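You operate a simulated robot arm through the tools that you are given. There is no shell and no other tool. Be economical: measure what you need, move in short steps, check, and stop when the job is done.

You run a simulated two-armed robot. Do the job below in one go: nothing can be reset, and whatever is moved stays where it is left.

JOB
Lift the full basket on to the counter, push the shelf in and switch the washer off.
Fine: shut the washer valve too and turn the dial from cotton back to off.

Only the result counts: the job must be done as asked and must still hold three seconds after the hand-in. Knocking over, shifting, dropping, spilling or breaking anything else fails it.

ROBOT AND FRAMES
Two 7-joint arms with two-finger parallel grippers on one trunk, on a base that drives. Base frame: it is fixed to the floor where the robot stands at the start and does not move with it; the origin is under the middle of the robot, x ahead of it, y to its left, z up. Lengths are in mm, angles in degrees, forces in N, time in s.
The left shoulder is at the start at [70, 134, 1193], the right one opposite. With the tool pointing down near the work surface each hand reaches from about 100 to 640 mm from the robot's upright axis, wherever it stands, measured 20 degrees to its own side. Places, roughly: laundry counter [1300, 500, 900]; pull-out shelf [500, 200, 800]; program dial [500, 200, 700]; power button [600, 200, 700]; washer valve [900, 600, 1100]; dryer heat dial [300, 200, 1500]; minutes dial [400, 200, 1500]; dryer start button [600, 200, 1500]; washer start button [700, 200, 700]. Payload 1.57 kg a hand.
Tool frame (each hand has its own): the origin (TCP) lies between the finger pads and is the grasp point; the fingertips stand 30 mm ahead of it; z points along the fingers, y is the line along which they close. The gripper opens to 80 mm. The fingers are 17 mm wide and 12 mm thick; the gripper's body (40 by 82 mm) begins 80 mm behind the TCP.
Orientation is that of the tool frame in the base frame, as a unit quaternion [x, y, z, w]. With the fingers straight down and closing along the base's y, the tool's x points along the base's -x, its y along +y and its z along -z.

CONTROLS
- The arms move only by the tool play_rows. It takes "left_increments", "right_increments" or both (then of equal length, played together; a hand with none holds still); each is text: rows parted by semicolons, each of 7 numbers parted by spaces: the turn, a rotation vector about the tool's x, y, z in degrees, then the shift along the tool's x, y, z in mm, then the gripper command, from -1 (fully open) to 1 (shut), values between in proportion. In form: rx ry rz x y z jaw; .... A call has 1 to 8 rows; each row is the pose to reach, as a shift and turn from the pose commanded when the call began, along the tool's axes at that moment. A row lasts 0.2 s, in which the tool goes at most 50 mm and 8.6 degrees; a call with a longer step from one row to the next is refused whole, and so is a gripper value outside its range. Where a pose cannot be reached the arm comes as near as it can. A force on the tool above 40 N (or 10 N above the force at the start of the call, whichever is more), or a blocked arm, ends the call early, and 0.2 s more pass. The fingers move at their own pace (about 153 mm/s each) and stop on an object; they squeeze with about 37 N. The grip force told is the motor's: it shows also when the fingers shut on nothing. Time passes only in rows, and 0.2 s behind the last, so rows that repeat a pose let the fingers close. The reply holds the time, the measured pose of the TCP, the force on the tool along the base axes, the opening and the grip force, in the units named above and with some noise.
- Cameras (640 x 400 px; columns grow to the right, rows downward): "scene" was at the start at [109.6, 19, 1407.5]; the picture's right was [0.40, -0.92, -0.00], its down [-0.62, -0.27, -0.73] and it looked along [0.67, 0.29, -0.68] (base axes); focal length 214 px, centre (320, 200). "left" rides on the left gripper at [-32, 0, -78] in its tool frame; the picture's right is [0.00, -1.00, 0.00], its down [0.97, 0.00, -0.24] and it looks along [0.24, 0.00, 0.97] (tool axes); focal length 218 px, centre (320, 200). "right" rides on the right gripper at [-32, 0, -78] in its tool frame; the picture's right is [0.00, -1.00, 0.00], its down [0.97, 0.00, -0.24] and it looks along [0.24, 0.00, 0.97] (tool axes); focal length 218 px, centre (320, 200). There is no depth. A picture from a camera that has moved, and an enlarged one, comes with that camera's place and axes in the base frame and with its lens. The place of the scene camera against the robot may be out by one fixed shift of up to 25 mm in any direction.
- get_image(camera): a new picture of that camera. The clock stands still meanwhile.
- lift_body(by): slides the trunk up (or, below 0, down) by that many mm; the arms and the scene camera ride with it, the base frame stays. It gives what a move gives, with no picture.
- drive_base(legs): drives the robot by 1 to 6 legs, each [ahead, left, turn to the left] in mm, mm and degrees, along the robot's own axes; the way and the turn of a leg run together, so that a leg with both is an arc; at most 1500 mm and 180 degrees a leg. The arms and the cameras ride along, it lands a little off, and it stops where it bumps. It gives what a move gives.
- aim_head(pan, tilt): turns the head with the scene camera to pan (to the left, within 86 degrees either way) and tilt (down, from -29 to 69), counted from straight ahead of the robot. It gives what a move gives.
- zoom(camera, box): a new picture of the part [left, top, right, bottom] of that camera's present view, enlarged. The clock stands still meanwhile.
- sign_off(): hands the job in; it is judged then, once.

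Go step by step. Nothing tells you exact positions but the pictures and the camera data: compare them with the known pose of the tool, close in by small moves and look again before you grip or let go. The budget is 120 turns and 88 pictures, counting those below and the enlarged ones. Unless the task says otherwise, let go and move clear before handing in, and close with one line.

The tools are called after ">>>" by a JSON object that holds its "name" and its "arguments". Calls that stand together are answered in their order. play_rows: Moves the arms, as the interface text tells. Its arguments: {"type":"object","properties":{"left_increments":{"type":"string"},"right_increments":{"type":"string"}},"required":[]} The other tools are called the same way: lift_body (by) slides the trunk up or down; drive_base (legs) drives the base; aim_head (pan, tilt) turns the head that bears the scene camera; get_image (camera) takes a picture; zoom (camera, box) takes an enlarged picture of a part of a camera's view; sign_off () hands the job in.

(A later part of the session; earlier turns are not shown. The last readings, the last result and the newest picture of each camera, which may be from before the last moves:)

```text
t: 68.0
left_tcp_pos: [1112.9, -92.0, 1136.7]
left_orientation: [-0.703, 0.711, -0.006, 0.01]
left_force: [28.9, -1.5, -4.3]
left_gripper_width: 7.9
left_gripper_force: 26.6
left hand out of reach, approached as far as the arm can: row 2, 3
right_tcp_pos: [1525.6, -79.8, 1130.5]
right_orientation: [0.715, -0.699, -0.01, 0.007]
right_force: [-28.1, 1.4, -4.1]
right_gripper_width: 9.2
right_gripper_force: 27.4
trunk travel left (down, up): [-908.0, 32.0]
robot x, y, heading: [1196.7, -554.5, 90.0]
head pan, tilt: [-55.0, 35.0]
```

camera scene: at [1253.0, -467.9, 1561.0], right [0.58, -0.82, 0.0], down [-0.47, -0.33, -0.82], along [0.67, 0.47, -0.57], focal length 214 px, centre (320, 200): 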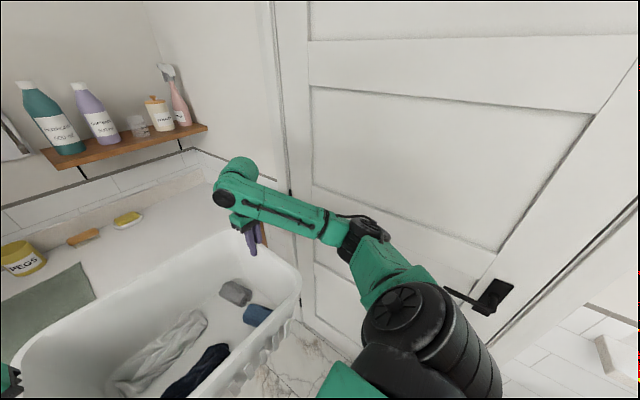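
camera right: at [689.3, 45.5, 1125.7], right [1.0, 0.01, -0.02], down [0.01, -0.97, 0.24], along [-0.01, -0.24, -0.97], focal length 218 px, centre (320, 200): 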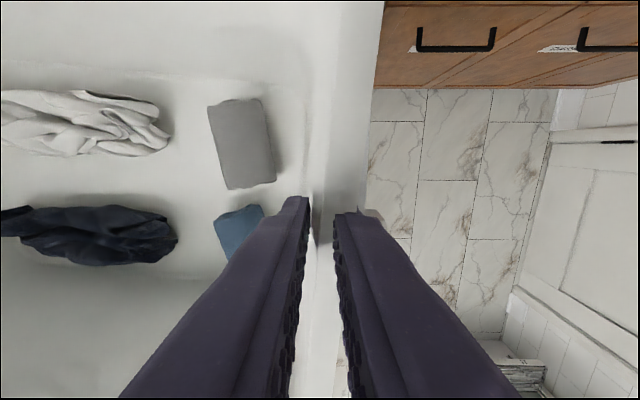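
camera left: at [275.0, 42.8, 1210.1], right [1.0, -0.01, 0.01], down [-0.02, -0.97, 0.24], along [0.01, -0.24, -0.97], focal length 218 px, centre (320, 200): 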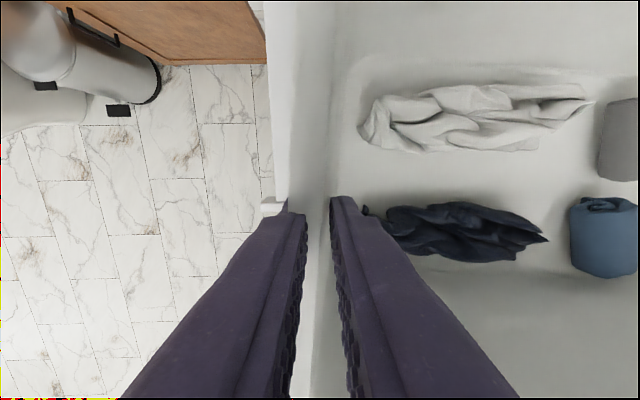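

The left hand reached its limit 12 mm into that step. I'll relax the right hand by 5 mm to take the tension off.

>>> {"name": "play_rows", "arguments": {"left_increments": "0 0 0 0 0 0 1;0 0 0 0 0 1 1", "right_increments": "0 0 0 0 3 0 1;0 0 0 0 5 0 1"}}

>>> {"name": "get_image", "arguments": {"camera": "left"}}

>>> {"name": "get_image", "arguments": {"camera": "scene"}}

```text
t: 68.6
left_tcp_pos: [1110.7, -90.7, 1134.5]
left_orientation: [-0.704, 0.71, -0.005, 0.008]
left_force: [23.5, -1.9, -5.3]
left_gripper_width: 8.5
left_gripper_force: 27.5
right_tcp_pos: [1522.4, -81.1, 1132.2]
right_orientation: [0.713, -0.701, -0.007, 0.006]
right_force: [-22.5, 2.1, -3.8]
right_gripper_width: 9.2
right_gripper_force: 27.3
trunk travel left (down, up): [-908.0, 32.0]
robot x, y, heading: [1196.7, -557.4, 90.3]
head pan, tilt: [-55.0, 35.0]
```

```text
55 pictures are left
camera left: at [1108.2, -61.7, 1211.7], right [1.0, -0.01, 0.02], down [-0.01, -0.97, 0.24], along [0.02, -0.24, -0.97], focal length 218 px, centre (320, 200)
```

left: 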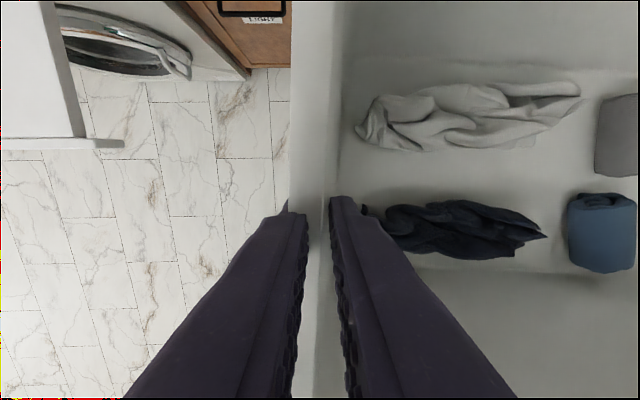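

```text
54 pictures are left
camera scene: at [1252.9, -468.1, 1561.0], right [0.58, -0.82, 0.0], down [-0.47, -0.33, -0.82], along [0.67, 0.47, -0.57], focal length 214 px, centre (320, 200)
```

scene: 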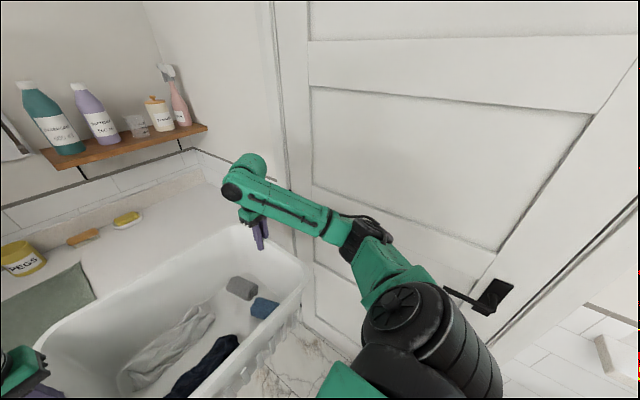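

There's still about 23 N of tension between the hands; I'll relax the right hand further.

>>> {"name": "play_rows", "arguments": {"left_increments": "0 0 0 0 -2 1 1;0 0 0 0 -2 1 1", "right_increments": "0 0 0 0 4 0 1;0 0 0 0 7 0 1"}}

```text
t: 69.2
left_tcp_pos: [1107.8, -93.1, 1133.1]
left_orientation: [-0.706, 0.709, -0.003, 0.003]
left_force: [-8.2, -2.5, -3.7]
left_gripper_width: 8.7
left_gripper_force: 26.7
right_tcp_pos: [1520.1, -81.3, 1133.0]
right_orientation: [0.71, -0.704, -0.004, 0.004]
right_force: [8.6, 2.8, -3.9]
right_gripper_width: 9.0
right_gripper_force: 27.9
trunk travel left (down, up): [-908.0, 32.0]
robot x, y, heading: [1192.8, -557.5, 90.2]
head pan, tilt: [-55.0, 35.0]
```

Tension is nearly gone. Now right 55 mm and forward in two stages, checking on the way.

>>> {"name": "drive_base", "arguments": {"legs": [[0, -55, 0], [280, 0, 0]]}}

>>> {"name": "get_image", "arguments": {"camera": "scene"}}

>>> {"name": "get_image", "arguments": {"camera": "left"}}

```text
t: 71.7
left_tcp_pos: [1161.8, 182.9, 1132.9]
left_orientation: [-0.706, 0.709, -0.003, 0.002]
left_force: [-38.8, -3.5, -5.2]
left_gripper_width: 8.8
left_gripper_force: 27.6
right_tcp_pos: [1574.1, 198.1, 1132.7]
right_orientation: [0.711, -0.703, -0.006, 0.001]
right_force: [39.1, 3.4, -4.8]
right_gripper_width: 8.7
right_gripper_force: 28.1
trunk travel left (down, up): [-908.0, 32.0]
robot x, y, heading: [1254.7, -276.2, 90.3]
head pan, tilt: [-55.0, 35.0]
```

```text
53 pictures are left
camera scene: at [1307.9, -191.7, 1561.3], right [0.58, -0.82, 0.0], down [-0.47, -0.33, -0.82], along [0.67, 0.47, -0.57], focal length 214 px, centre (320, 200)
```

scene: 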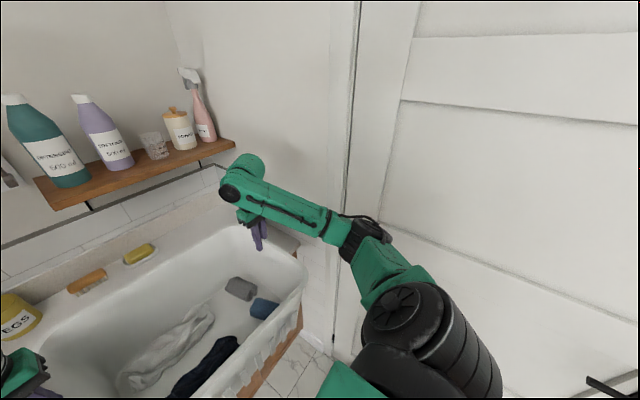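

```text
52 pictures are left
camera left: at [1160.7, 213.4, 1210.8], right [1.0, -0.01, 0.01], down [-0.01, -0.97, 0.24], along [0.0, -0.24, -0.97], focal length 218 px, centre (320, 200)
```

left: 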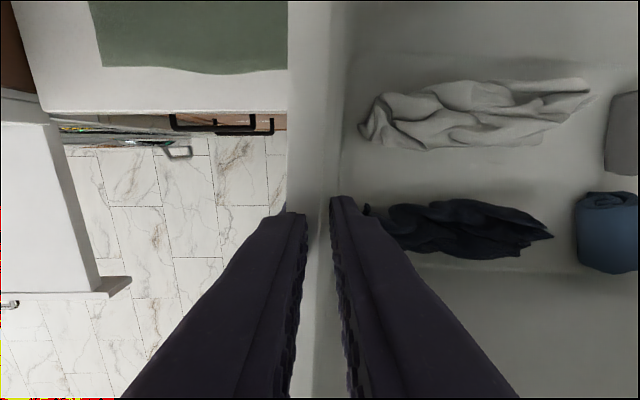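

The hands are now squeezing the basket by 39 N; I'll let the right hand go out a few mm to relax it.

>>> {"name": "play_rows", "arguments": {"left_increments": "0 0 0 0 0 0 1;0 0 0 0 0 0 1", "right_increments": "0 0 0 0 -3 0 1;0 0 0 0 -5 0 1"}}

```text
t: 72.3
left_tcp_pos: [1163.2, 183.6, 1133.2]
left_orientation: [-0.704, 0.71, -0.004, 0.003]
left_force: [19.6, -2.3, -3.8]
left_gripper_width: 8.2
left_gripper_force: 27.6
right_tcp_pos: [1575.9, 198.4, 1132.3]
right_orientation: [0.712, -0.702, -0.008, 0.003]
right_force: [-19.2, 1.3, -4.2]
right_gripper_width: 9.0
right_gripper_force: 27.2
trunk travel left (down, up): [-908.0, 32.0]
robot x, y, heading: [1254.4, -278.8, 90.3]
head pan, tilt: [-55.0, 35.0]
```

The bottom of the basket should clear the mat's right edge (x≈1175) by about 10 mm. I'll relax the last tension and drive forward over the counter.

>>> {"name": "play_rows", "arguments": {"right_increments": "0 0 0 0 1.5 0 1;0 0 0 0 1.5 0 1", "left_increments": "0 0 0 0 0 0 1;0 0 0 0 0 0 1"}}

>>> {"name": "drive_base", "arguments": {"legs": [[245, -5, 0]]}}

>>> {"name": "aim_head", "arguments": {"pan": 0, "tilt": 50}}

>>> {"name": "get_image", "arguments": {"camera": "scene"}}

>>> {"name": "get_image", "arguments": {"camera": "left"}}

```text
t: 72.9
left_tcp_pos: [1161.2, 185.2, 1132.4]
left_orientation: [-0.705, 0.709, -0.004, 0.003]
left_force: [24.7, -1.8, -4.8]
left_gripper_width: 8.3
left_gripper_force: 27.7
right_tcp_pos: [1575.2, 199.0, 1131.8]
right_orientation: [0.712, -0.702, -0.007, 0.004]
right_force: [-25.1, 1.9, -3.8]
right_gripper_width: 8.9
right_gripper_force: 27.7
trunk travel left (down, up): [-908.0, 32.0]
robot x, y, heading: [1253.9, -275.5, 90.2]
head pan, tilt: [-55.0, 35.0]
```

```text
t: 74.6
left_tcp_pos: [1164.5, 422.8, 1134.2]
left_orientation: [-0.706, 0.708, -0.004, 0.004]
left_force: [28.5, -1.8, -4.8]
left_gripper_width: 8.6
left_gripper_force: 27.2
right_tcp_pos: [1578.5, 437.8, 1133.7]
right_orientation: [0.712, -0.702, -0.006, 0.004]
right_force: [-28.3, 1.9, -4.8]
right_gripper_width: 9.0
right_gripper_force: 27.1
trunk travel left (down, up): [-908.0, 32.0]
robot x, y, heading: [1253.5, -35.2, 90.4]
head pan, tilt: [-55.0, 35.0]
```

```text
t: 75.9
left_tcp_pos: [1164.5, 426.2, 1133.0]
left_orientation: [-0.706, 0.708, -0.005, 0.004]
left_force: [1.3, -3.0, -4.8]
left_gripper_width: 8.1
left_gripper_force: 27.1
right_tcp_pos: [1577.4, 440.9, 1132.8]
right_orientation: [0.712, -0.702, -0.007, 0.005]
right_force: [-1.8, 2.5, -4.5]
right_gripper_width: 8.7
right_gripper_force: 27.6
trunk travel left (down, up): [-908.0, 32.0]
robot x, y, heading: [1251.7, -35.3, 90.4]
head pan, tilt: [0.0, 50.0]
```

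```text
51 pictures are left
camera scene: at [1238.5, 78.5, 1539.4], right [1.0, 0.01, 0.0], down [0.0, -0.77, -0.64], along [0.0, 0.64, -0.77], focal length 214 px, centre (320, 200)
```

scene: 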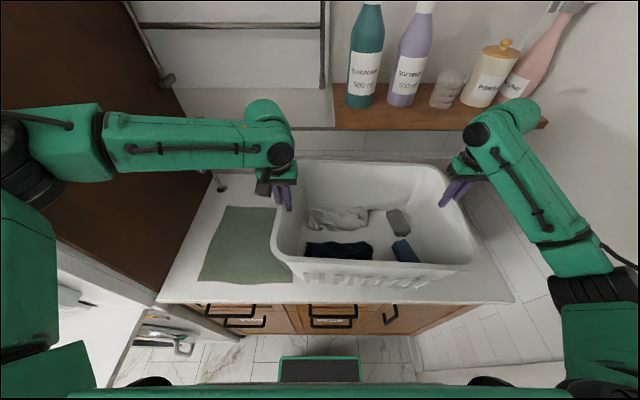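

```text
50 pictures are left
camera left: at [1163.9, 456.6, 1210.0], right [1.0, 0.0, 0.01], down [-0.01, -0.97, 0.24], along [0.01, -0.24, -0.97], focal length 218 px, centre (320, 200)
```

left: 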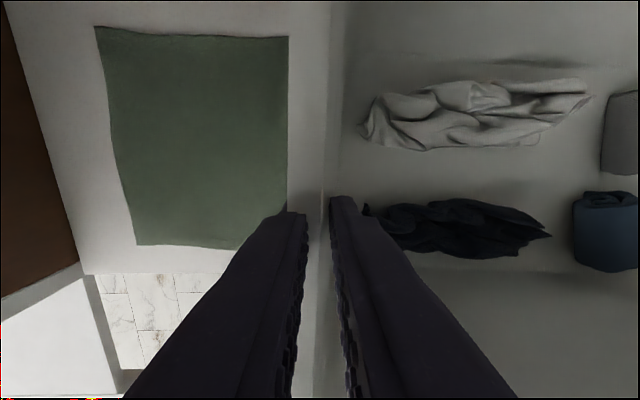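

The basket hovers over the clear counter beside the mat. I'll zoom in on the corner near the mat before lowering.

>>> {"name": "zoom", "arguments": {"camera": "scene", "box": [240, 160, 400, 310]}}

```text
2.67 times, centred on (320, 235) of scene
camera zoom: at [1238.5, 78.5, 1539.4], right [1.0, 0.01, 0.0], down [0.0, -0.77, -0.64], along [0.0, 0.64, -0.77], focal length 572 px, centre (320, 107)
```

zoom: 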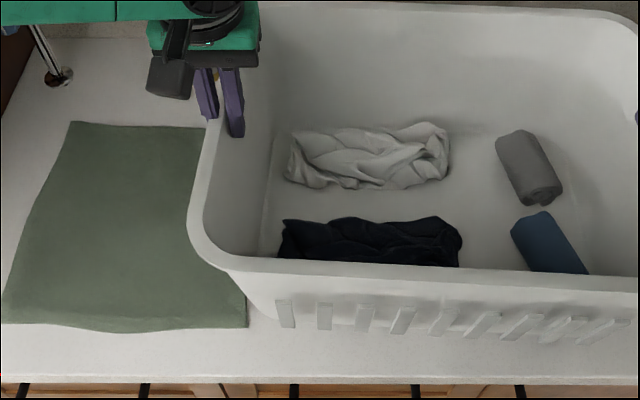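

The basket bottom is about 20 mm right of the mat and 40 mm behind the counter edge. I'll lower with the trunk in small steps until the counter carries it.

>>> {"name": "lift_body", "arguments": {"by": -25}}

>>> {"name": "zoom", "arguments": {"camera": "scene", "box": [240, 160, 400, 310]}}

```text
t: 76.6
left_tcp_pos: [1165.0, 426.2, 1106.8]
left_orientation: [-0.705, 0.709, -0.005, 0.003]
left_force: [3.4, -1.7, -5.0]
left_gripper_width: 8.3
left_gripper_force: 27.2
right_tcp_pos: [1578.8, 442.3, 1107.7]
right_orientation: [0.712, -0.702, -0.006, 0.004]
right_force: [-2.6, 2.5, -5.0]
right_gripper_width: 8.7
right_gripper_force: 27.2
trunk travel left (down, up): [-883.0, 57.0]
robot x, y, heading: [1254.7, -34.6, 90.1]
head pan, tilt: [0.0, 50.0]
```

```text
2.67 times, centred on (320, 235) of scene
camera zoom: at [1238.5, 79.5, 1514.2], right [1.0, 0.01, 0.0], down [0.0, -0.77, -0.64], along [0.0, 0.64, -0.77], focal length 572 px, centre (320, 107)
```

zoom: 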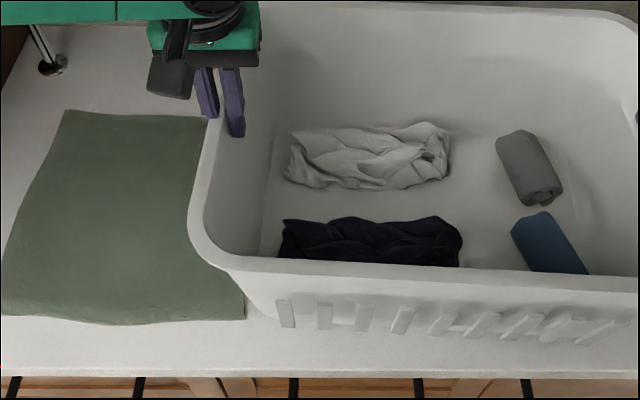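

>>> {"name": "lift_body", "arguments": {"by": -8}}

>>> {"name": "lift_body", "arguments": {"by": -4}}

>>> {"name": "lift_body", "arguments": {"by": -3}}

```text
t: 77.2
left_tcp_pos: [1165.3, 426.2, 1097.8]
left_orientation: [-0.706, 0.708, -0.005, 0.003]
left_force: [2.7, -2.3, -4.8]
left_gripper_width: 8.3
left_gripper_force: 27.3
right_tcp_pos: [1577.8, 442.9, 1099.6]
right_orientation: [0.713, -0.701, -0.007, 0.005]
right_force: [-3.5, 2.2, -5.0]
right_gripper_width: 8.9
right_gripper_force: 26.9
trunk travel left (down, up): [-875.0, 65.0]
robot x, y, heading: [1259.5, -39.9, 90.4]
head pan, tilt: [0.0, 50.0]
```

```text
t: 77.7
left_tcp_pos: [1165.5, 426.6, 1095.0]
left_orientation: [-0.706, 0.709, -0.005, 0.004]
left_force: [2.4, -2.6, -4.9]
left_gripper_width: 8.3
left_gripper_force: 26.9
right_tcp_pos: [1578.1, 443.1, 1094.8]
right_orientation: [0.713, -0.702, -0.006, 0.005]
right_force: [-2.7, 2.9, -4.8]
right_gripper_width: 9.0
right_gripper_force: 27.3
trunk travel left (down, up): [-871.0, 69.0]
robot x, y, heading: [1254.3, -37.5, 90.3]
head pan, tilt: [0.0, 50.0]
```

```text
t: 78.2
left_tcp_pos: [1165.0, 427.2, 1092.0]
left_orientation: [-0.706, 0.708, -0.005, 0.003]
left_force: [3.7, -2.1, -5.1]
left_gripper_width: 8.2
left_gripper_force: 27.4
right_tcp_pos: [1577.5, 442.4, 1092.2]
right_orientation: [0.713, -0.702, -0.005, 0.005]
right_force: [-3.2, 2.8, -5.4]
right_gripper_width: 8.7
right_gripper_force: 27.6
trunk travel left (down, up): [-868.0, 72.0]
robot x, y, heading: [1256.4, -37.5, 90.1]
head pan, tilt: [0.0, 50.0]
```

Still hanging freely (about −5 N on each hand); I'll go on lowering in 3–4 mm steps.

>>> {"name": "lift_body", "arguments": {"by": -4}}

>>> {"name": "lift_body", "arguments": {"by": -4}}

>>> {"name": "zoom", "arguments": {"camera": "scene", "box": [240, 160, 400, 310]}}

```text
t: 78.7
left_tcp_pos: [1164.9, 427.7, 1089.3]
left_orientation: [-0.706, 0.708, -0.004, 0.003]
left_force: [4.8, -1.8, -4.3]
left_gripper_width: 8.3
left_gripper_force: 27.1
right_tcp_pos: [1578.0, 442.6, 1087.6]
right_orientation: [0.712, -0.702, -0.006, 0.005]
right_force: [-4.3, 2.1, -5.1]
right_gripper_width: 8.6
right_gripper_force: 27.8
trunk travel left (down, up): [-864.0, 76.0]
robot x, y, heading: [1260.1, -39.0, 90.0]
head pan, tilt: [0.0, 50.0]
```

```text
t: 79.3
left_tcp_pos: [1164.7, 426.4, 1085.6]
left_orientation: [-0.706, 0.708, -0.004, 0.007]
left_force: [6.3, 1.5, 9.6]
left_gripper_width: 8.1
left_gripper_force: 27.5
right_tcp_pos: [1577.1, 442.6, 1087.9]
right_orientation: [0.712, -0.702, -0.009, 0.002]
right_force: [-2.2, 9.0, 15.2]
right_gripper_width: 8.7
right_gripper_force: 27.3
trunk travel left (down, up): [-860.0, 80.0]
robot x, y, heading: [1252.4, -34.0, 90.4]
head pan, tilt: [0.0, 50.0]
```

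```text
2.67 times, centred on (320, 235) of scene
camera zoom: at [1237.2, 77.8, 1492.0], right [1.0, 0.01, 0.0], down [0.0, -0.77, -0.64], along [0.0, 0.64, -0.77], focal length 572 px, centre (320, 107)
```

zoom: 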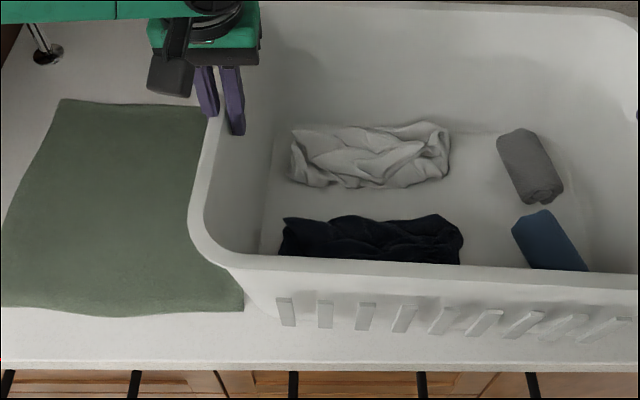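

The counter now pushes back on both hands, so the basket stands on it. I'll open both grippers and check before rising.

>>> {"name": "lift_body", "arguments": {"by": 1.5}}

>>> {"name": "play_rows", "arguments": {"left_increments": "0 0 0 0 0 0 0.3;0 0 0 0 0 0 -0.2;0 0 0 0 0 0 -0.5", "right_increments": "0 0 0 0 0 0 0.3;0 0 0 0 0 0 -0.2;0 0 0 0 0 0 -0.5"}}

>>> {"name": "get_image", "arguments": {"camera": "left"}}

>>> {"name": "get_image", "arguments": {"camera": "right"}}

```text
t: 79.8
left_tcp_pos: [1165.0, 425.1, 1086.5]
left_orientation: [-0.706, 0.708, -0.003, 0.005]
left_force: [6.1, 1.0, 4.8]
left_gripper_width: 8.4
left_gripper_force: 27.3
right_tcp_pos: [1577.5, 441.7, 1086.5]
right_orientation: [0.713, -0.701, -0.008, 0.003]
right_force: [-3.5, 9.9, 15.2]
right_gripper_width: 8.6
right_gripper_force: 27.6
trunk travel left (down, up): [-862.0, 78.0]
robot x, y, heading: [1255.8, -34.9, 90.4]
head pan, tilt: [0.0, 50.0]
```

```text
t: 80.6
left_tcp_pos: [1165.7, 425.6, 1086.2]
left_orientation: [-0.706, 0.708, -0.004, 0.004]
left_force: [-0.1, 0.2, -0.1]
left_gripper_width: 60.0
left_gripper_force: 0.0
right_tcp_pos: [1577.9, 439.4, 1084.9]
right_orientation: [0.713, -0.701, -0.007, 0.004]
right_force: [0.0, 0.7, 0.6]
right_gripper_width: 60.0
right_gripper_force: 0.0
trunk travel left (down, up): [-862.0, 78.0]
robot x, y, heading: [1257.0, -36.2, 90.3]
head pan, tilt: [0.0, 50.0]
```

```text
46 pictures are left
camera left: at [1163.4, 455.9, 1163.8], right [1.0, 0.0, 0.01], down [-0.01, -0.97, 0.24], along [0.01, -0.24, -0.97], focal length 218 px, centre (320, 200)
```

left: 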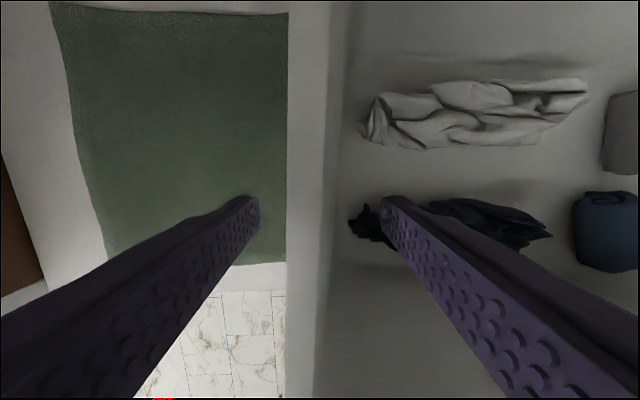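

```text
45 pictures are left
camera right: at [1578.2, 471.9, 1163.2], right [1.0, 0.02, -0.02], down [0.02, -0.97, 0.24], along [-0.01, -0.24, -0.97], focal length 218 px, centre (320, 200)
```

right: 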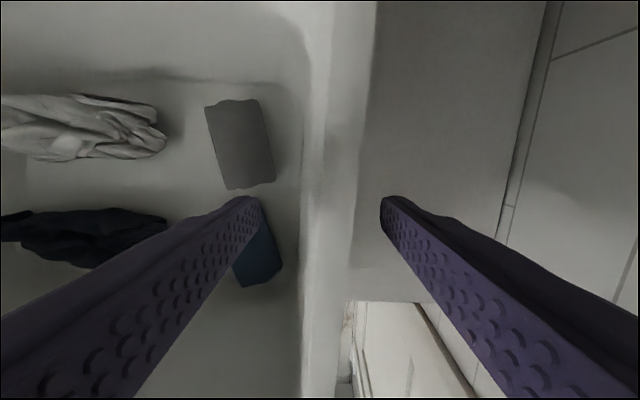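

Both hands are free of the rim. I'll rise straight up, then back away and look at the basket.

>>> {"name": "lift_body", "arguments": {"by": 76}}

>>> {"name": "play_rows", "arguments": {"left_increments": "0 0 0 0 5 -25 -0.5;0 0 0 0 10 -50 -0.5", "right_increments": "0 0 0 0 0 -25 -0.5;0 0 0 0 0 -50 -0.5"}}

>>> {"name": "drive_base", "arguments": {"legs": [[-450, 0, 0]]}}

>>> {"name": "aim_head", "arguments": {"pan": 0, "tilt": 25}}

>>> {"name": "get_image", "arguments": {"camera": "scene"}}

```text
t: 81.7
left_tcp_pos: [1165.2, 426.7, 1163.1]
left_orientation: [-0.706, 0.708, -0.004, 0.003]
left_force: [0.3, -0.1, -0.6]
left_gripper_width: 60.0
left_gripper_force: 0.0
right_tcp_pos: [1576.5, 441.0, 1162.3]
right_orientation: [0.713, -0.701, -0.007, 0.005]
right_force: [0.2, 0.8, -0.5]
right_gripper_width: 59.9
right_gripper_force: 0.0
trunk travel left (down, up): [-938.0, 2.0]
robot x, y, heading: [1258.6, -34.2, 90.4]
head pan, tilt: [0.0, 50.0]
```

```text
t: 82.3
left_tcp_pos: [1153.4, 424.4, 1212.4]
left_orientation: [-0.706, 0.708, -0.002, 0.005]
left_force: [0.5, 0.3, 0.6]
left_gripper_width: 59.9
left_gripper_force: 0.1
right_tcp_pos: [1577.3, 438.1, 1213.9]
right_orientation: [0.713, -0.701, -0.007, 0.004]
right_force: [0.1, -0.2, 0.2]
right_gripper_width: 59.9
right_gripper_force: 0.0
trunk travel left (down, up): [-938.0, 2.0]
robot x, y, heading: [1257.4, -36.7, 90.0]
head pan, tilt: [0.0, 50.0]
```

```text
t: 85.0
left_tcp_pos: [1157.7, -19.6, 1212.2]
left_orientation: [-0.704, 0.71, -0.004, 0.004]
left_force: [-0.4, 0.8, 0.1]
left_gripper_width: 60.2
left_gripper_force: 0.0
right_tcp_pos: [1582.5, -7.2, 1211.0]
right_orientation: [0.711, -0.703, -0.006, 0.005]
right_force: [-0.2, 0.4, -0.4]
right_gripper_width: 59.6
right_gripper_force: 0.0
trunk travel left (down, up): [-938.0, 2.0]
robot x, y, heading: [1255.8, -483.1, 89.8]
head pan, tilt: [0.0, 50.0]
```

```text
t: 85.9
left_tcp_pos: [1159.1, -21.3, 1211.0]
left_orientation: [-0.704, 0.71, -0.005, 0.005]
left_force: [-0.8, 0.3, 0.1]
left_gripper_width: 59.8
left_gripper_force: 0.1
right_tcp_pos: [1581.8, -10.8, 1213.2]
right_orientation: [0.711, -0.704, -0.007, 0.003]
right_force: [0.3, -0.1, -0.2]
right_gripper_width: 59.9
right_gripper_force: 0.2
trunk travel left (down, up): [-938.0, 2.0]
robot x, y, heading: [1257.3, -483.1, 90.1]
head pan, tilt: [0.0, 25.0]
```

```text
44 pictures are left
camera scene: at [1240.0, -355.9, 1606.5], right [1.0, 0.0, 0.0], down [0.0, -0.42, -0.91], along [0.0, 0.91, -0.42], focal length 214 px, centre (320, 200)
```

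scene: 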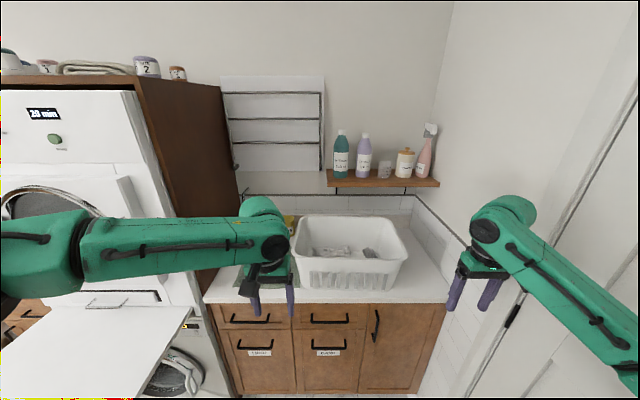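

The basket stands upright on the counter, clear of the mat. Now the shelf: I'll go back in front of the tower and look at the shelf front and the washer panel.

>>> {"name": "drive_base", "arguments": {"legs": [[-270, 0, 0], [0, 780, 0]]}}

>>> {"name": "lift_body", "arguments": {"by": -170}}

>>> {"name": "aim_head", "arguments": {"pan": 0, "tilt": 40}}

>>> {"name": "get_image", "arguments": {"camera": "scene"}}

```text
t: 91.6
left_tcp_pos: [373.6, -289.9, 1211.9]
left_orientation: [-0.705, 0.709, -0.004, 0.004]
left_force: [0.6, -0.8, 0.2]
left_gripper_width: 60.1
left_gripper_force: 0.0
right_tcp_pos: [797.7, -277.2, 1211.4]
right_orientation: [0.712, -0.702, -0.007, 0.005]
right_force: [0.1, 0.0, -0.2]
right_gripper_width: 60.1
right_gripper_force: 0.0
trunk travel left (down, up): [-938.0, 2.0]
robot x, y, heading: [469.9, -752.3, 90.5]
head pan, tilt: [0.0, 25.0]
```

```text
t: 93.5
left_tcp_pos: [372.3, -289.5, 1041.9]
left_orientation: [-0.705, 0.709, -0.004, 0.004]
left_force: [0.9, -0.1, -0.9]
left_gripper_width: 60.2
left_gripper_force: 0.1
right_tcp_pos: [796.0, -275.4, 1041.8]
right_orientation: [0.712, -0.702, -0.007, 0.004]
right_force: [-0.7, -0.3, -0.1]
right_gripper_width: 60.1
right_gripper_force: 0.0
trunk travel left (down, up): [-768.0, 172.0]
robot x, y, heading: [469.7, -748.7, 90.5]
head pan, tilt: [0.0, 25.0]
```

```text
t: 94.3
left_tcp_pos: [372.2, -289.5, 1042.6]
left_orientation: [-0.704, 0.71, -0.004, 0.004]
left_force: [-0.3, 0.0, 0.0]
left_gripper_width: 60.1
left_gripper_force: 0.0
right_tcp_pos: [795.7, -276.3, 1043.2]
right_orientation: [0.712, -0.702, -0.007, 0.005]
right_force: [0.9, 0.4, 0.1]
right_gripper_width: 60.0
right_gripper_force: 0.0
trunk travel left (down, up): [-768.0, 172.0]
robot x, y, heading: [471.3, -750.7, 90.1]
head pan, tilt: [0.0, 40.0]
```

```text
43 pictures are left
camera scene: at [454.7, -629.9, 1413.2], right [1.0, 0.0, 0.0], down [0.0, -0.64, -0.77], along [0.0, 0.77, -0.64], focal length 214 px, centre (320, 200)
```

scene: 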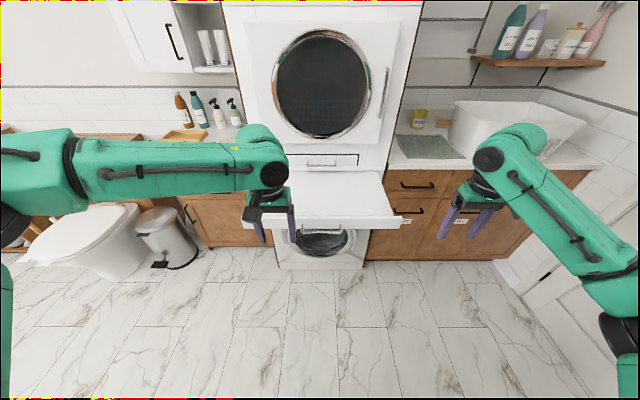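

The shelf front runs x≈178–770 at y≈−50, z≈850. I'll pull the left hand back and turn the right hand to point forward for pushing.

>>> {"name": "play_rows", "arguments": {"left_increments": "0 0 0 27 7 0 0;0 0 0 54 14 0 0;0 0 0 82 21 0 0;0 0 0 110 28 0 0;0 0 0 137 35 0 0;0 0 0 165 42 0 0;0 0 0 192 49 0 0;0 0 0 220 56 0 0", "right_increments": "0 -8.4 0 -5 8 0 1;0 -16.8 0 -10 16 0 1;0 -25.2 0 -15 24 0 1;0 -33.6 0 -20 32 0 1;0 -42 0 -25 40 0 1;0 -50.4 0 -30 48 0 1;0 -58.8 0 -35 56 0 1;0 -67.2 0 -40 64 0 1"}}

>>> {"name": "play_rows", "arguments": {"right_increments": "0 -7.6 0 0 0 0 1;0 -15.2 0 0 0 0 1;0 -22.8 0 0 0 0 1;0 -22.8 0 0 0 0 1"}}

>>> {"name": "get_image", "arguments": {"camera": "right"}}

>>> {"name": "get_image", "arguments": {"camera": "scene"}}

```text
t: 96.1
left_tcp_pos: [336.6, -435.5, 1044.5]
left_orientation: [-0.706, 0.708, -0.005, 0.005]
left_force: [0.4, 0.1, 0.3]
left_gripper_width: 40.0
left_gripper_force: 0.0
left hand out of reach, approached as far as the arm can: row 6, 7, 8
right_tcp_pos: [729.4, -237.2, 1043.6]
right_orientation: [0.589, -0.587, -0.401, -0.385]
right_force: [-0.1, -0.6, 0.3]
right_gripper_width: 0.0
right_gripper_force: 21.1
trunk travel left (down, up): [-768.0, 172.0]
robot x, y, heading: [470.7, -751.6, 90.5]
head pan, tilt: [0.0, 40.0]
```

```text
t: 97.1
left_tcp_pos: [339.3, -434.2, 1043.7]
left_orientation: [-0.704, 0.71, -0.004, 0.004]
left_force: [-0.4, 0.0, 0.0]
left_gripper_width: 40.0
left_gripper_force: 0.1
right_tcp_pos: [731.5, -237.2, 1042.8]
right_orientation: [-0.497, 0.5, 0.507, 0.495]
right_force: [-0.9, 0.1, -0.1]
right_gripper_width: 0.1
right_gripper_force: 20.9
trunk travel left (down, up): [-768.0, 172.0]
robot x, y, heading: [473.9, -750.5, 90.4]
head pan, tilt: [0.0, 40.0]
```

```text
42 pictures are left
camera right: at [732.5, -315.3, 1073.9], right [1.0, 0.01, -0.01], down [-0.01, -0.24, -0.97], along [-0.02, 0.97, -0.24], focal length 218 px, centre (320, 200)
```

right: 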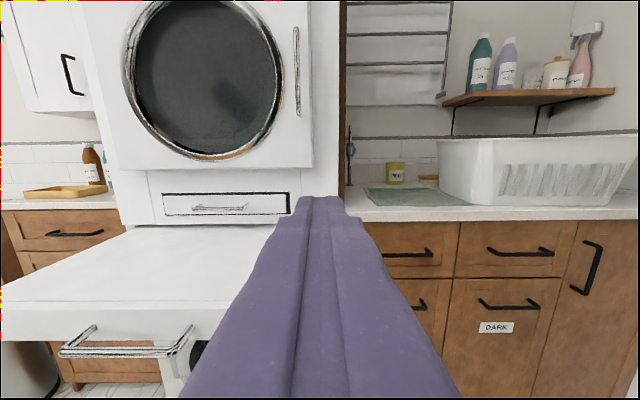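

```text
41 pictures are left
camera scene: at [454.9, -629.9, 1413.2], right [1.0, 0.0, 0.0], down [0.0, -0.64, -0.77], along [0.0, 0.77, -0.64], focal length 214 px, centre (320, 200)
```

scene: 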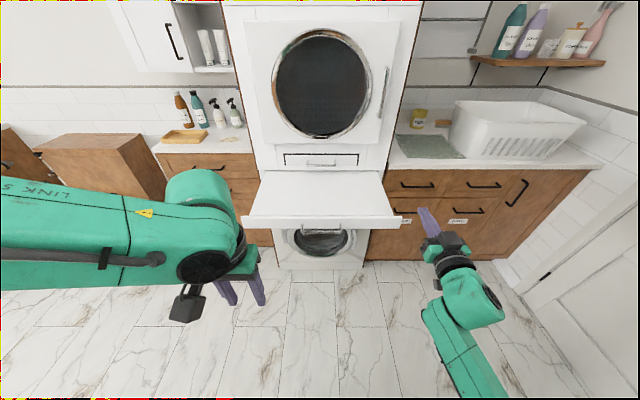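

The right hand points forward; the shelf has a front face z≈795–850 with a bar handle around x 390–560. I'll aim the closed fingers at the face right of the handle (x≈620, z≈828) and drive close.

>>> {"name": "play_rows", "arguments": {"right_increments": "0 0 0 0 37 0 1;0 0 0 0 74 0 1;0 0 0 0 110 0 1;0 0 0 0 110 0 1"}}

>>> {"name": "lift_body", "arguments": {"by": -215}}

>>> {"name": "drive_base", "arguments": {"legs": [[115, 0, 0]]}}

>>> {"name": "get_image", "arguments": {"camera": "right"}}

>>> {"name": "get_image", "arguments": {"camera": "scene"}}

```text
t: 98.1
left_tcp_pos: [338.0, -435.2, 1043.9]
left_orientation: [-0.705, 0.709, -0.004, 0.003]
left_force: [0.1, 0.8, -0.5]
left_gripper_width: 39.7
left_gripper_force: 0.0
right_tcp_pos: [620.3, -238.8, 1044.5]
right_orientation: [-0.498, 0.5, 0.508, 0.494]
right_force: [0.0, 0.1, 0.6]
right_gripper_width: 0.0
right_gripper_force: 20.8
trunk travel left (down, up): [-768.0, 172.0]
robot x, y, heading: [470.0, -752.2, 90.1]
head pan, tilt: [0.0, 40.0]
```

```text
t: 100.4
left_tcp_pos: [338.2, -433.8, 829.6]
left_orientation: [-0.704, 0.71, -0.004, 0.005]
left_force: [-1.3, -0.1, -0.4]
left_gripper_width: 40.3
left_gripper_force: 0.0
right_tcp_pos: [621.2, -238.4, 829.4]
right_orientation: [-0.499, 0.499, 0.508, 0.494]
right_force: [0.0, 0.1, -0.5]
right_gripper_width: 0.1
right_gripper_force: 21.2
trunk travel left (down, up): [-553.0, 387.0]
robot x, y, heading: [472.2, -749.3, 90.1]
head pan, tilt: [0.0, 40.0]
```

```text
t: 101.6
left_tcp_pos: [337.1, -318.4, 829.1]
left_orientation: [-0.704, 0.71, -0.004, 0.004]
left_force: [0.3, -0.3, -0.6]
left_gripper_width: 40.2
left_gripper_force: 0.1
right_tcp_pos: [620.8, -122.7, 828.1]
right_orientation: [-0.499, 0.499, 0.508, 0.493]
right_force: [-0.4, 0.2, 0.5]
right_gripper_width: 0.2
right_gripper_force: 21.1
trunk travel left (down, up): [-553.0, 387.0]
robot x, y, heading: [472.7, -636.8, 89.9]
head pan, tilt: [0.0, 40.0]
```

```text
40 pictures are left
camera right: at [622.0, -201.7, 860.1], right [1.0, 0.01, -0.02], down [-0.01, -0.24, -0.97], along [-0.02, 0.97, -0.24], focal length 218 px, centre (320, 200)
```

right: 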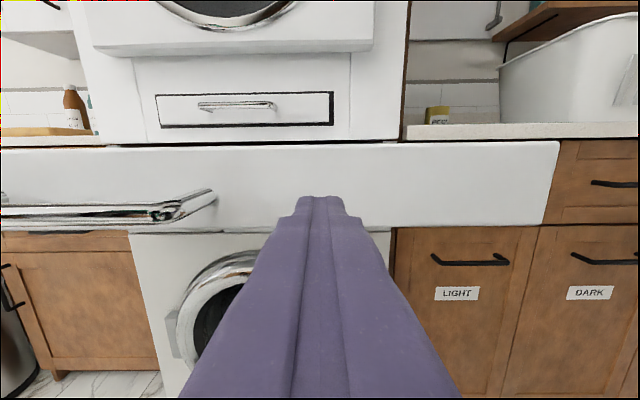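

```text
39 pictures are left
camera scene: at [454.4, -514.2, 1198.1], right [1.0, 0.0, 0.0], down [0.0, -0.64, -0.77], along [0.0, 0.77, -0.64], focal length 214 px, centre (320, 200)
```

scene: 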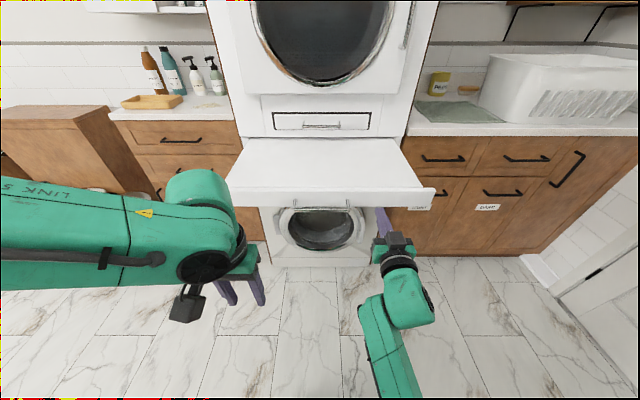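

The finger tip faces the shelf front squarely. I'll push by driving forward in steps.

>>> {"name": "drive_base", "arguments": {"legs": [[80, 0, 0]]}}

>>> {"name": "get_image", "arguments": {"camera": "right"}}

```text
t: 102.7
left_tcp_pos: [338.0, -239.6, 828.9]
left_orientation: [-0.704, 0.71, -0.004, 0.004]
left_force: [0.0, -0.1, -0.5]
left_gripper_width: 40.0
left_gripper_force: 0.0
right_tcp_pos: [620.8, -43.3, 829.7]
right_orientation: [-0.499, 0.5, 0.507, 0.494]
right_force: [-0.9, 0.5, 0.4]
right_gripper_width: 0.0
right_gripper_force: 21.4
trunk travel left (down, up): [-553.0, 387.0]
robot x, y, heading: [468.3, -557.2, 89.9]
head pan, tilt: [0.0, 40.0]
```

```text
38 pictures are left
camera right: at [621.8, -121.9, 859.8], right [1.0, 0.01, -0.02], down [-0.01, -0.24, -0.97], along [-0.02, 0.97, -0.24], focal length 218 px, centre (320, 200)
```

right: 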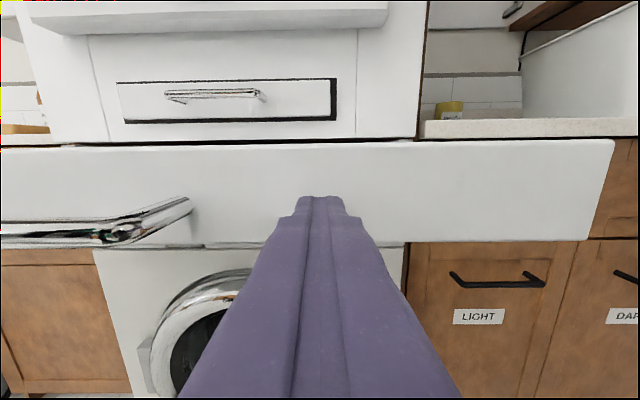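

The shelf moves easily with the finger (face now about y −13). I'll keep pushing.

>>> {"name": "drive_base", "arguments": {"legs": [[130, 0, 0]]}}

>>> {"name": "get_image", "arguments": {"camera": "right"}}

>>> {"name": "get_image", "arguments": {"camera": "scene"}}

```text
t: 104.0
left_tcp_pos: [338.2, -107.8, 829.5]
left_orientation: [-0.704, 0.71, -0.004, 0.005]
left_force: [-0.4, -0.1, -0.3]
left_gripper_width: 40.0
left_gripper_force: 0.0
right_tcp_pos: [620.8, 88.0, 827.5]
right_orientation: [-0.499, 0.5, 0.508, 0.493]
right_force: [-0.8, 1.0, -0.3]
right_gripper_width: 0.1
right_gripper_force: 21.0
trunk travel left (down, up): [-553.0, 387.0]
robot x, y, heading: [468.7, -422.5, 90.2]
head pan, tilt: [0.0, 40.0]
```

```text
37 pictures are left
camera right: at [621.7, 9.0, 859.6], right [1.0, 0.01, -0.02], down [-0.01, -0.24, -0.97], along [-0.01, 0.97, -0.24], focal length 218 px, centre (320, 200)
```

right: 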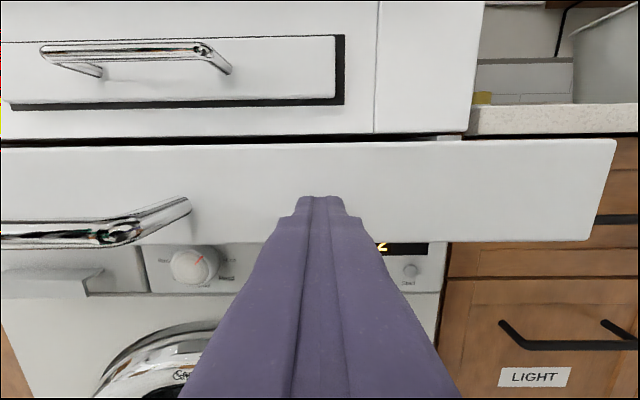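

```text
36 pictures are left
camera scene: at [454.0, -303.5, 1198.1], right [1.0, 0.0, 0.0], down [0.0, -0.64, -0.77], along [0.0, 0.77, -0.64], focal length 214 px, centre (320, 200)
```

scene: 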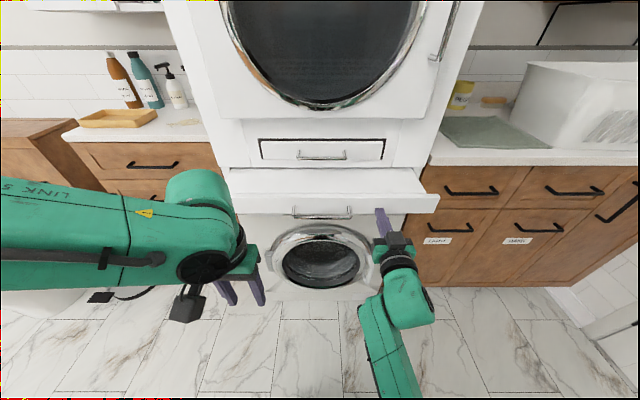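

Program dial and panel come into view under the shelf. About 85 mm of travel is left; I'll drive 55 more and finish with the arm, which stops on force.

>>> {"name": "drive_base", "arguments": {"legs": [[55, 0, 0]]}}

>>> {"name": "play_rows", "arguments": {"right_increments": "0 0 0 0 0 10 1;0 0 0 0 0 20 1;0 0 0 0 0 30 1;0 0 0 0 0 40 1;0 0 0 0 0 50 1;0 0 0 0 0 60 1"}}

>>> {"name": "get_image", "arguments": {"camera": "right"}}

```text
t: 104.9
left_tcp_pos: [336.4, -52.4, 828.6]
left_orientation: [-0.704, 0.71, -0.003, 0.004]
left_force: [-0.9, 0.5, -0.2]
left_gripper_width: 39.7
left_gripper_force: 0.0
right_tcp_pos: [621.2, 142.9, 828.6]
right_orientation: [-0.499, 0.501, 0.507, 0.494]
right_force: [-0.2, -0.2, -0.3]
right_gripper_width: 0.0
right_gripper_force: 21.4
trunk travel left (down, up): [-553.0, 387.0]
robot x, y, heading: [470.1, -370.3, 90.3]
head pan, tilt: [0.0, 40.0]
```

```text
t: 106.3
left_tcp_pos: [337.6, -53.0, 829.0]
left_orientation: [-0.704, 0.71, -0.004, 0.003]
left_force: [0.2, -0.4, 0.7]
left_gripper_width: 40.0
left_gripper_force: 0.1
right_tcp_pos: [620.1, 202.1, 829.2]
right_orientation: [-0.498, 0.501, 0.507, 0.494]
right_force: [0.4, -1.2, 0.0]
right_gripper_width: 0.0
right_gripper_force: 21.2
trunk travel left (down, up): [-553.0, 387.0]
robot x, y, heading: [468.7, -372.0, 90.0]
head pan, tilt: [0.0, 40.0]
```

```text
35 pictures are left
camera right: at [621.4, 123.7, 859.6], right [1.0, 0.01, -0.01], down [-0.01, -0.24, -0.97], along [-0.01, 0.97, -0.24], focal length 218 px, centre (320, 200)
```

right: 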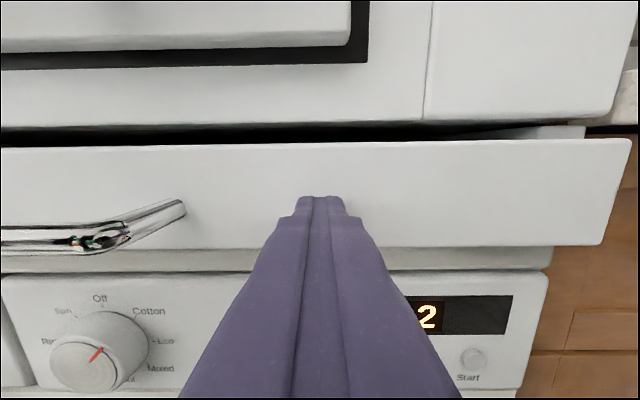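

Nearly in, with a gap still behind the shelf plate. I'll go on pushing gently with the arm.

>>> {"name": "play_rows", "arguments": {"right_increments": "0 0 0 0 0 6 1;0 0 0 0 0 12 1;0 0 0 0 0 18 1;0 0 0 0 0 24 1;0 0 0 0 0 30 1;0 0 0 0 0 36 1;0 0 0 0 0 42 1;0 0 0 0 0 48 1"}}

>>> {"name": "get_image", "arguments": {"camera": "right"}}

```text
t: 107.0
left_tcp_pos: [338.8, -58.5, 831.6]
left_orientation: [-0.704, 0.71, -0.002, 0.006]
left_force: [-0.6, -0.1, -0.4]
left_gripper_width: 39.7
left_gripper_force: 0.0
right_tcp_pos: [619.2, 207.1, 828.6]
right_orientation: [-0.5, 0.501, 0.507, 0.492]
right_force: [-0.8, -25.7, 0.8]
right_gripper_width: 0.1
right_gripper_force: 21.1
trunk travel left (down, up): [-553.0, 387.0]
robot x, y, heading: [469.8, -372.4, 90.1]
head pan, tilt: [0.0, 40.0]
stopped in row 3 (right hand): the force on the tool passed its limit (the readings are from after the stop); the commanded pose is now the measured one
```

```text
34 pictures are left
camera right: at [621.0, 128.9, 859.8], right [1.0, 0.01, -0.02], down [-0.01, -0.24, -0.97], along [-0.01, 0.97, -0.24], focal length 218 px, centre (320, 200)
```

right: 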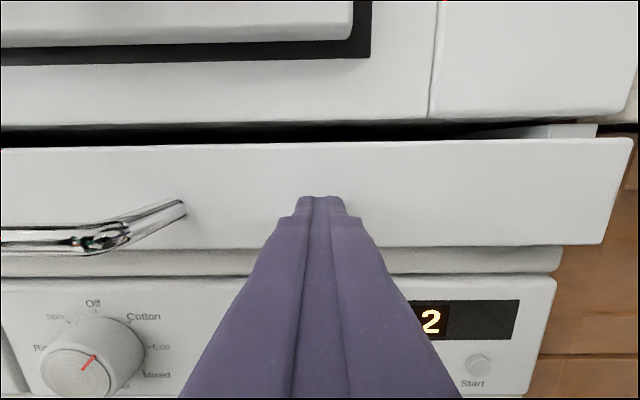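

The push met 40 N at the fingertip y≈237, which looks like the end stop. I'll check from the head camera.

>>> {"name": "aim_head", "arguments": {"pan": 0, "tilt": 35}}

>>> {"name": "get_image", "arguments": {"camera": "scene"}}

```text
t: 107.6
left_tcp_pos: [336.9, -58.8, 831.0]
left_orientation: [-0.704, 0.71, -0.002, 0.007]
left_force: [-0.6, 0.3, 0.2]
left_gripper_width: 40.1
left_gripper_force: 0.1
right_tcp_pos: [619.6, 207.0, 828.8]
right_orientation: [-0.499, 0.501, 0.506, 0.493]
right_force: [-2.2, -31.3, 0.8]
right_gripper_width: 0.0
right_gripper_force: 21.6
trunk travel left (down, up): [-553.0, 387.0]
robot x, y, heading: [473.4, -372.8, 90.2]
head pan, tilt: [0.0, 35.0]
```

```text
33 pictures are left
camera scene: at [453.8, -254.0, 1206.6], right [1.0, 0.0, 0.0], down [0.0, -0.57, -0.82], along [0.0, 0.82, -0.57], focal length 214 px, centre (320, 200)
```

scene: 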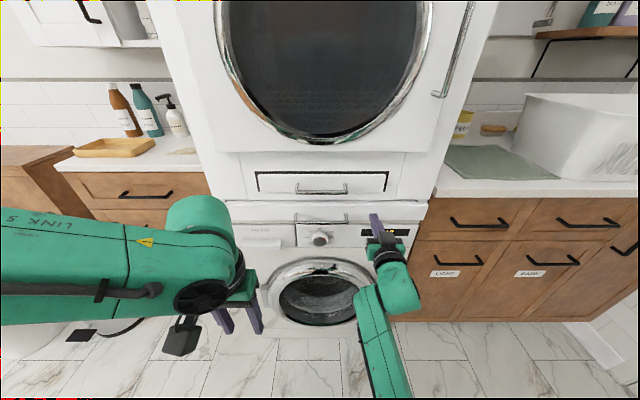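

>>> {"name": "zoom", "arguments": {"camera": "scene", "box": [210, 160, 450, 310]}}

```text
2.67 times, centred on (330, 235) of scene
camera zoom: at [453.8, -254.0, 1206.6], right [1.0, 0.0, 0.0], down [0.0, -0.57, -0.82], along [0.0, 0.82, -0.57], focal length 572 px, centre (293, 107)
```

zoom: 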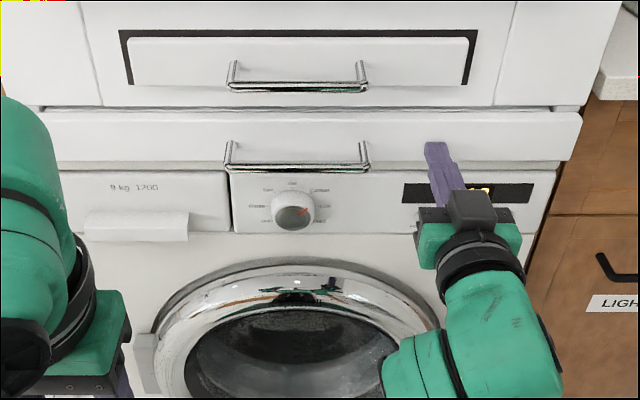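

The shelf is home against its stop. I'll back off and lower to look at the washer panel.

>>> {"name": "drive_base", "arguments": {"legs": [[-150, 0, 0]]}}

>>> {"name": "lift_body", "arguments": {"by": -100}}

>>> {"name": "get_image", "arguments": {"camera": "right"}}

```text
t: 109.0
left_tcp_pos: [338.7, -204.1, 829.3]
left_orientation: [-0.704, 0.71, -0.004, 0.003]
left_force: [1.4, -0.7, -0.1]
left_gripper_width: 40.1
left_gripper_force: 0.0
right_tcp_pos: [620.3, 61.7, 824.4]
right_orientation: [-0.5, 0.504, 0.504, 0.492]
right_force: [0.1, 0.7, 0.3]
right_gripper_width: 0.1
right_gripper_force: 20.9
trunk travel left (down, up): [-553.0, 387.0]
robot x, y, heading: [473.8, -520.3, 90.4]
head pan, tilt: [0.0, 35.0]
```

```text
t: 110.3
left_tcp_pos: [338.3, -204.0, 728.5]
left_orientation: [-0.704, 0.71, -0.004, 0.005]
left_force: [-0.2, -1.0, -1.0]
left_gripper_width: 39.8
left_gripper_force: 0.1
right_tcp_pos: [620.2, 62.1, 724.0]
right_orientation: [-0.501, 0.502, 0.505, 0.491]
right_force: [-0.9, 1.0, -1.0]
right_gripper_width: 0.2
right_gripper_force: 21.5
trunk travel left (down, up): [-453.0, 487.0]
robot x, y, heading: [471.4, -519.6, 90.2]
head pan, tilt: [0.0, 35.0]
```

```text
31 pictures are left
camera right: at [621.0, -15.4, 756.7], right [1.0, 0.01, -0.02], down [-0.01, -0.25, -0.97], along [-0.01, 0.97, -0.25], focal length 218 px, centre (320, 200)
```

right: 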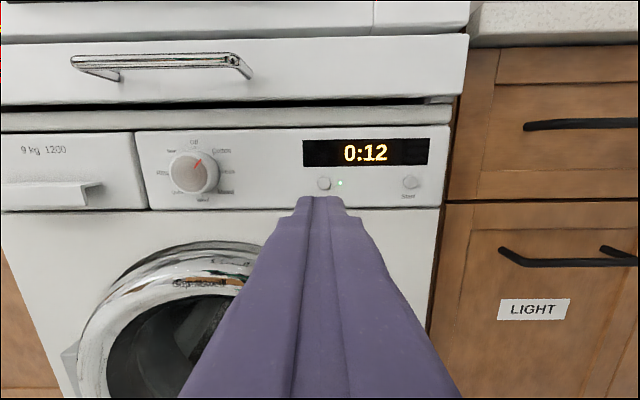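

The panel is clear: dial at Cotton, display 0:12, power button with a green light, and start button. I'll zoom to measure.

>>> {"name": "zoom", "arguments": {"camera": "right", "box": [130, 120, 450, 220]}}

```text
2.00 times, centred on (290, 170) of right
camera zoom: at [621.0, -15.4, 756.7], right [1.0, 0.01, -0.02], down [-0.01, -0.25, -0.97], along [-0.01, 0.97, -0.25], focal length 436 px, centre (380, 260)
```

zoom: 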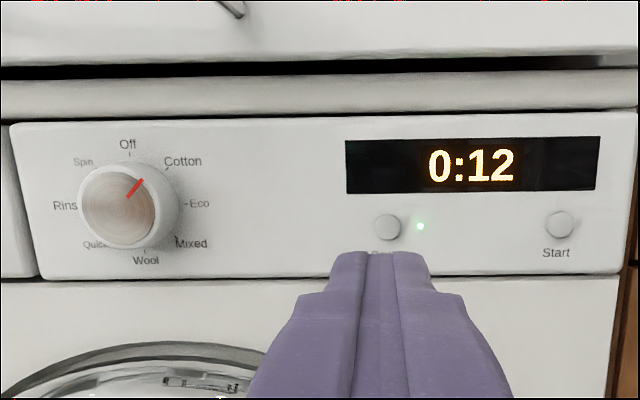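

Power button is at about x 623, z 710. I'll align the closed fingertips and approach.

>>> {"name": "play_rows", "arguments": {"right_increments": "0 0 0 14 -3 0 1;0 0 0 14 -3 0 1"}}

>>> {"name": "drive_base", "arguments": {"legs": [[115, 0, 0]]}}

>>> {"name": "get_image", "arguments": {"camera": "right"}}

```text
t: 110.9
left_tcp_pos: [337.9, -205.2, 728.5]
left_orientation: [-0.704, 0.71, -0.004, 0.004]
left_force: [-0.2, 0.2, 0.2]
left_gripper_width: 39.9
left_gripper_force: 0.1
right_tcp_pos: [623.4, 62.7, 709.8]
right_orientation: [-0.501, 0.503, 0.505, 0.49]
right_force: [-0.3, 0.4, 0.3]
right_gripper_width: 0.0
right_gripper_force: 20.9
trunk travel left (down, up): [-453.0, 487.0]
robot x, y, heading: [471.5, -519.7, 89.8]
head pan, tilt: [0.0, 35.0]
```

```text
t: 112.2
left_tcp_pos: [339.1, -88.6, 728.6]
left_orientation: [-0.704, 0.71, -0.005, 0.004]
left_force: [-0.3, 0.1, 0.1]
left_gripper_width: 40.1
left_gripper_force: 0.1
right_tcp_pos: [621.4, 175.6, 709.9]
right_orientation: [-0.501, 0.504, 0.504, 0.491]
right_force: [-0.5, 0.3, 0.2]
right_gripper_width: 0.0
right_gripper_force: 21.2
trunk travel left (down, up): [-453.0, 487.0]
robot x, y, heading: [471.9, -408.5, 90.2]
head pan, tilt: [0.0, 35.0]
```

```text
29 pictures are left
camera right: at [623.4, 99.0, 742.0], right [1.0, 0.01, -0.02], down [-0.01, -0.25, -0.97], along [-0.01, 0.97, -0.25], focal length 218 px, centre (320, 200)
```

right: 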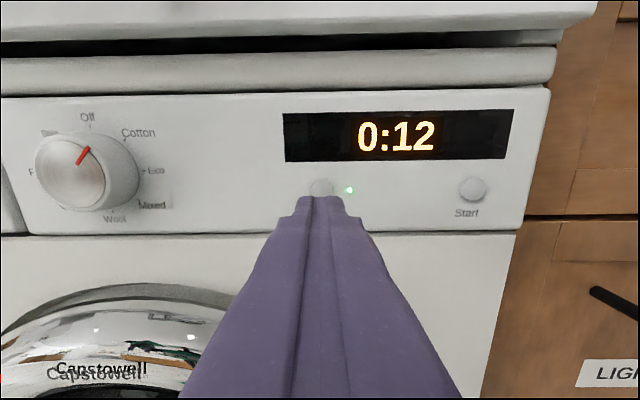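

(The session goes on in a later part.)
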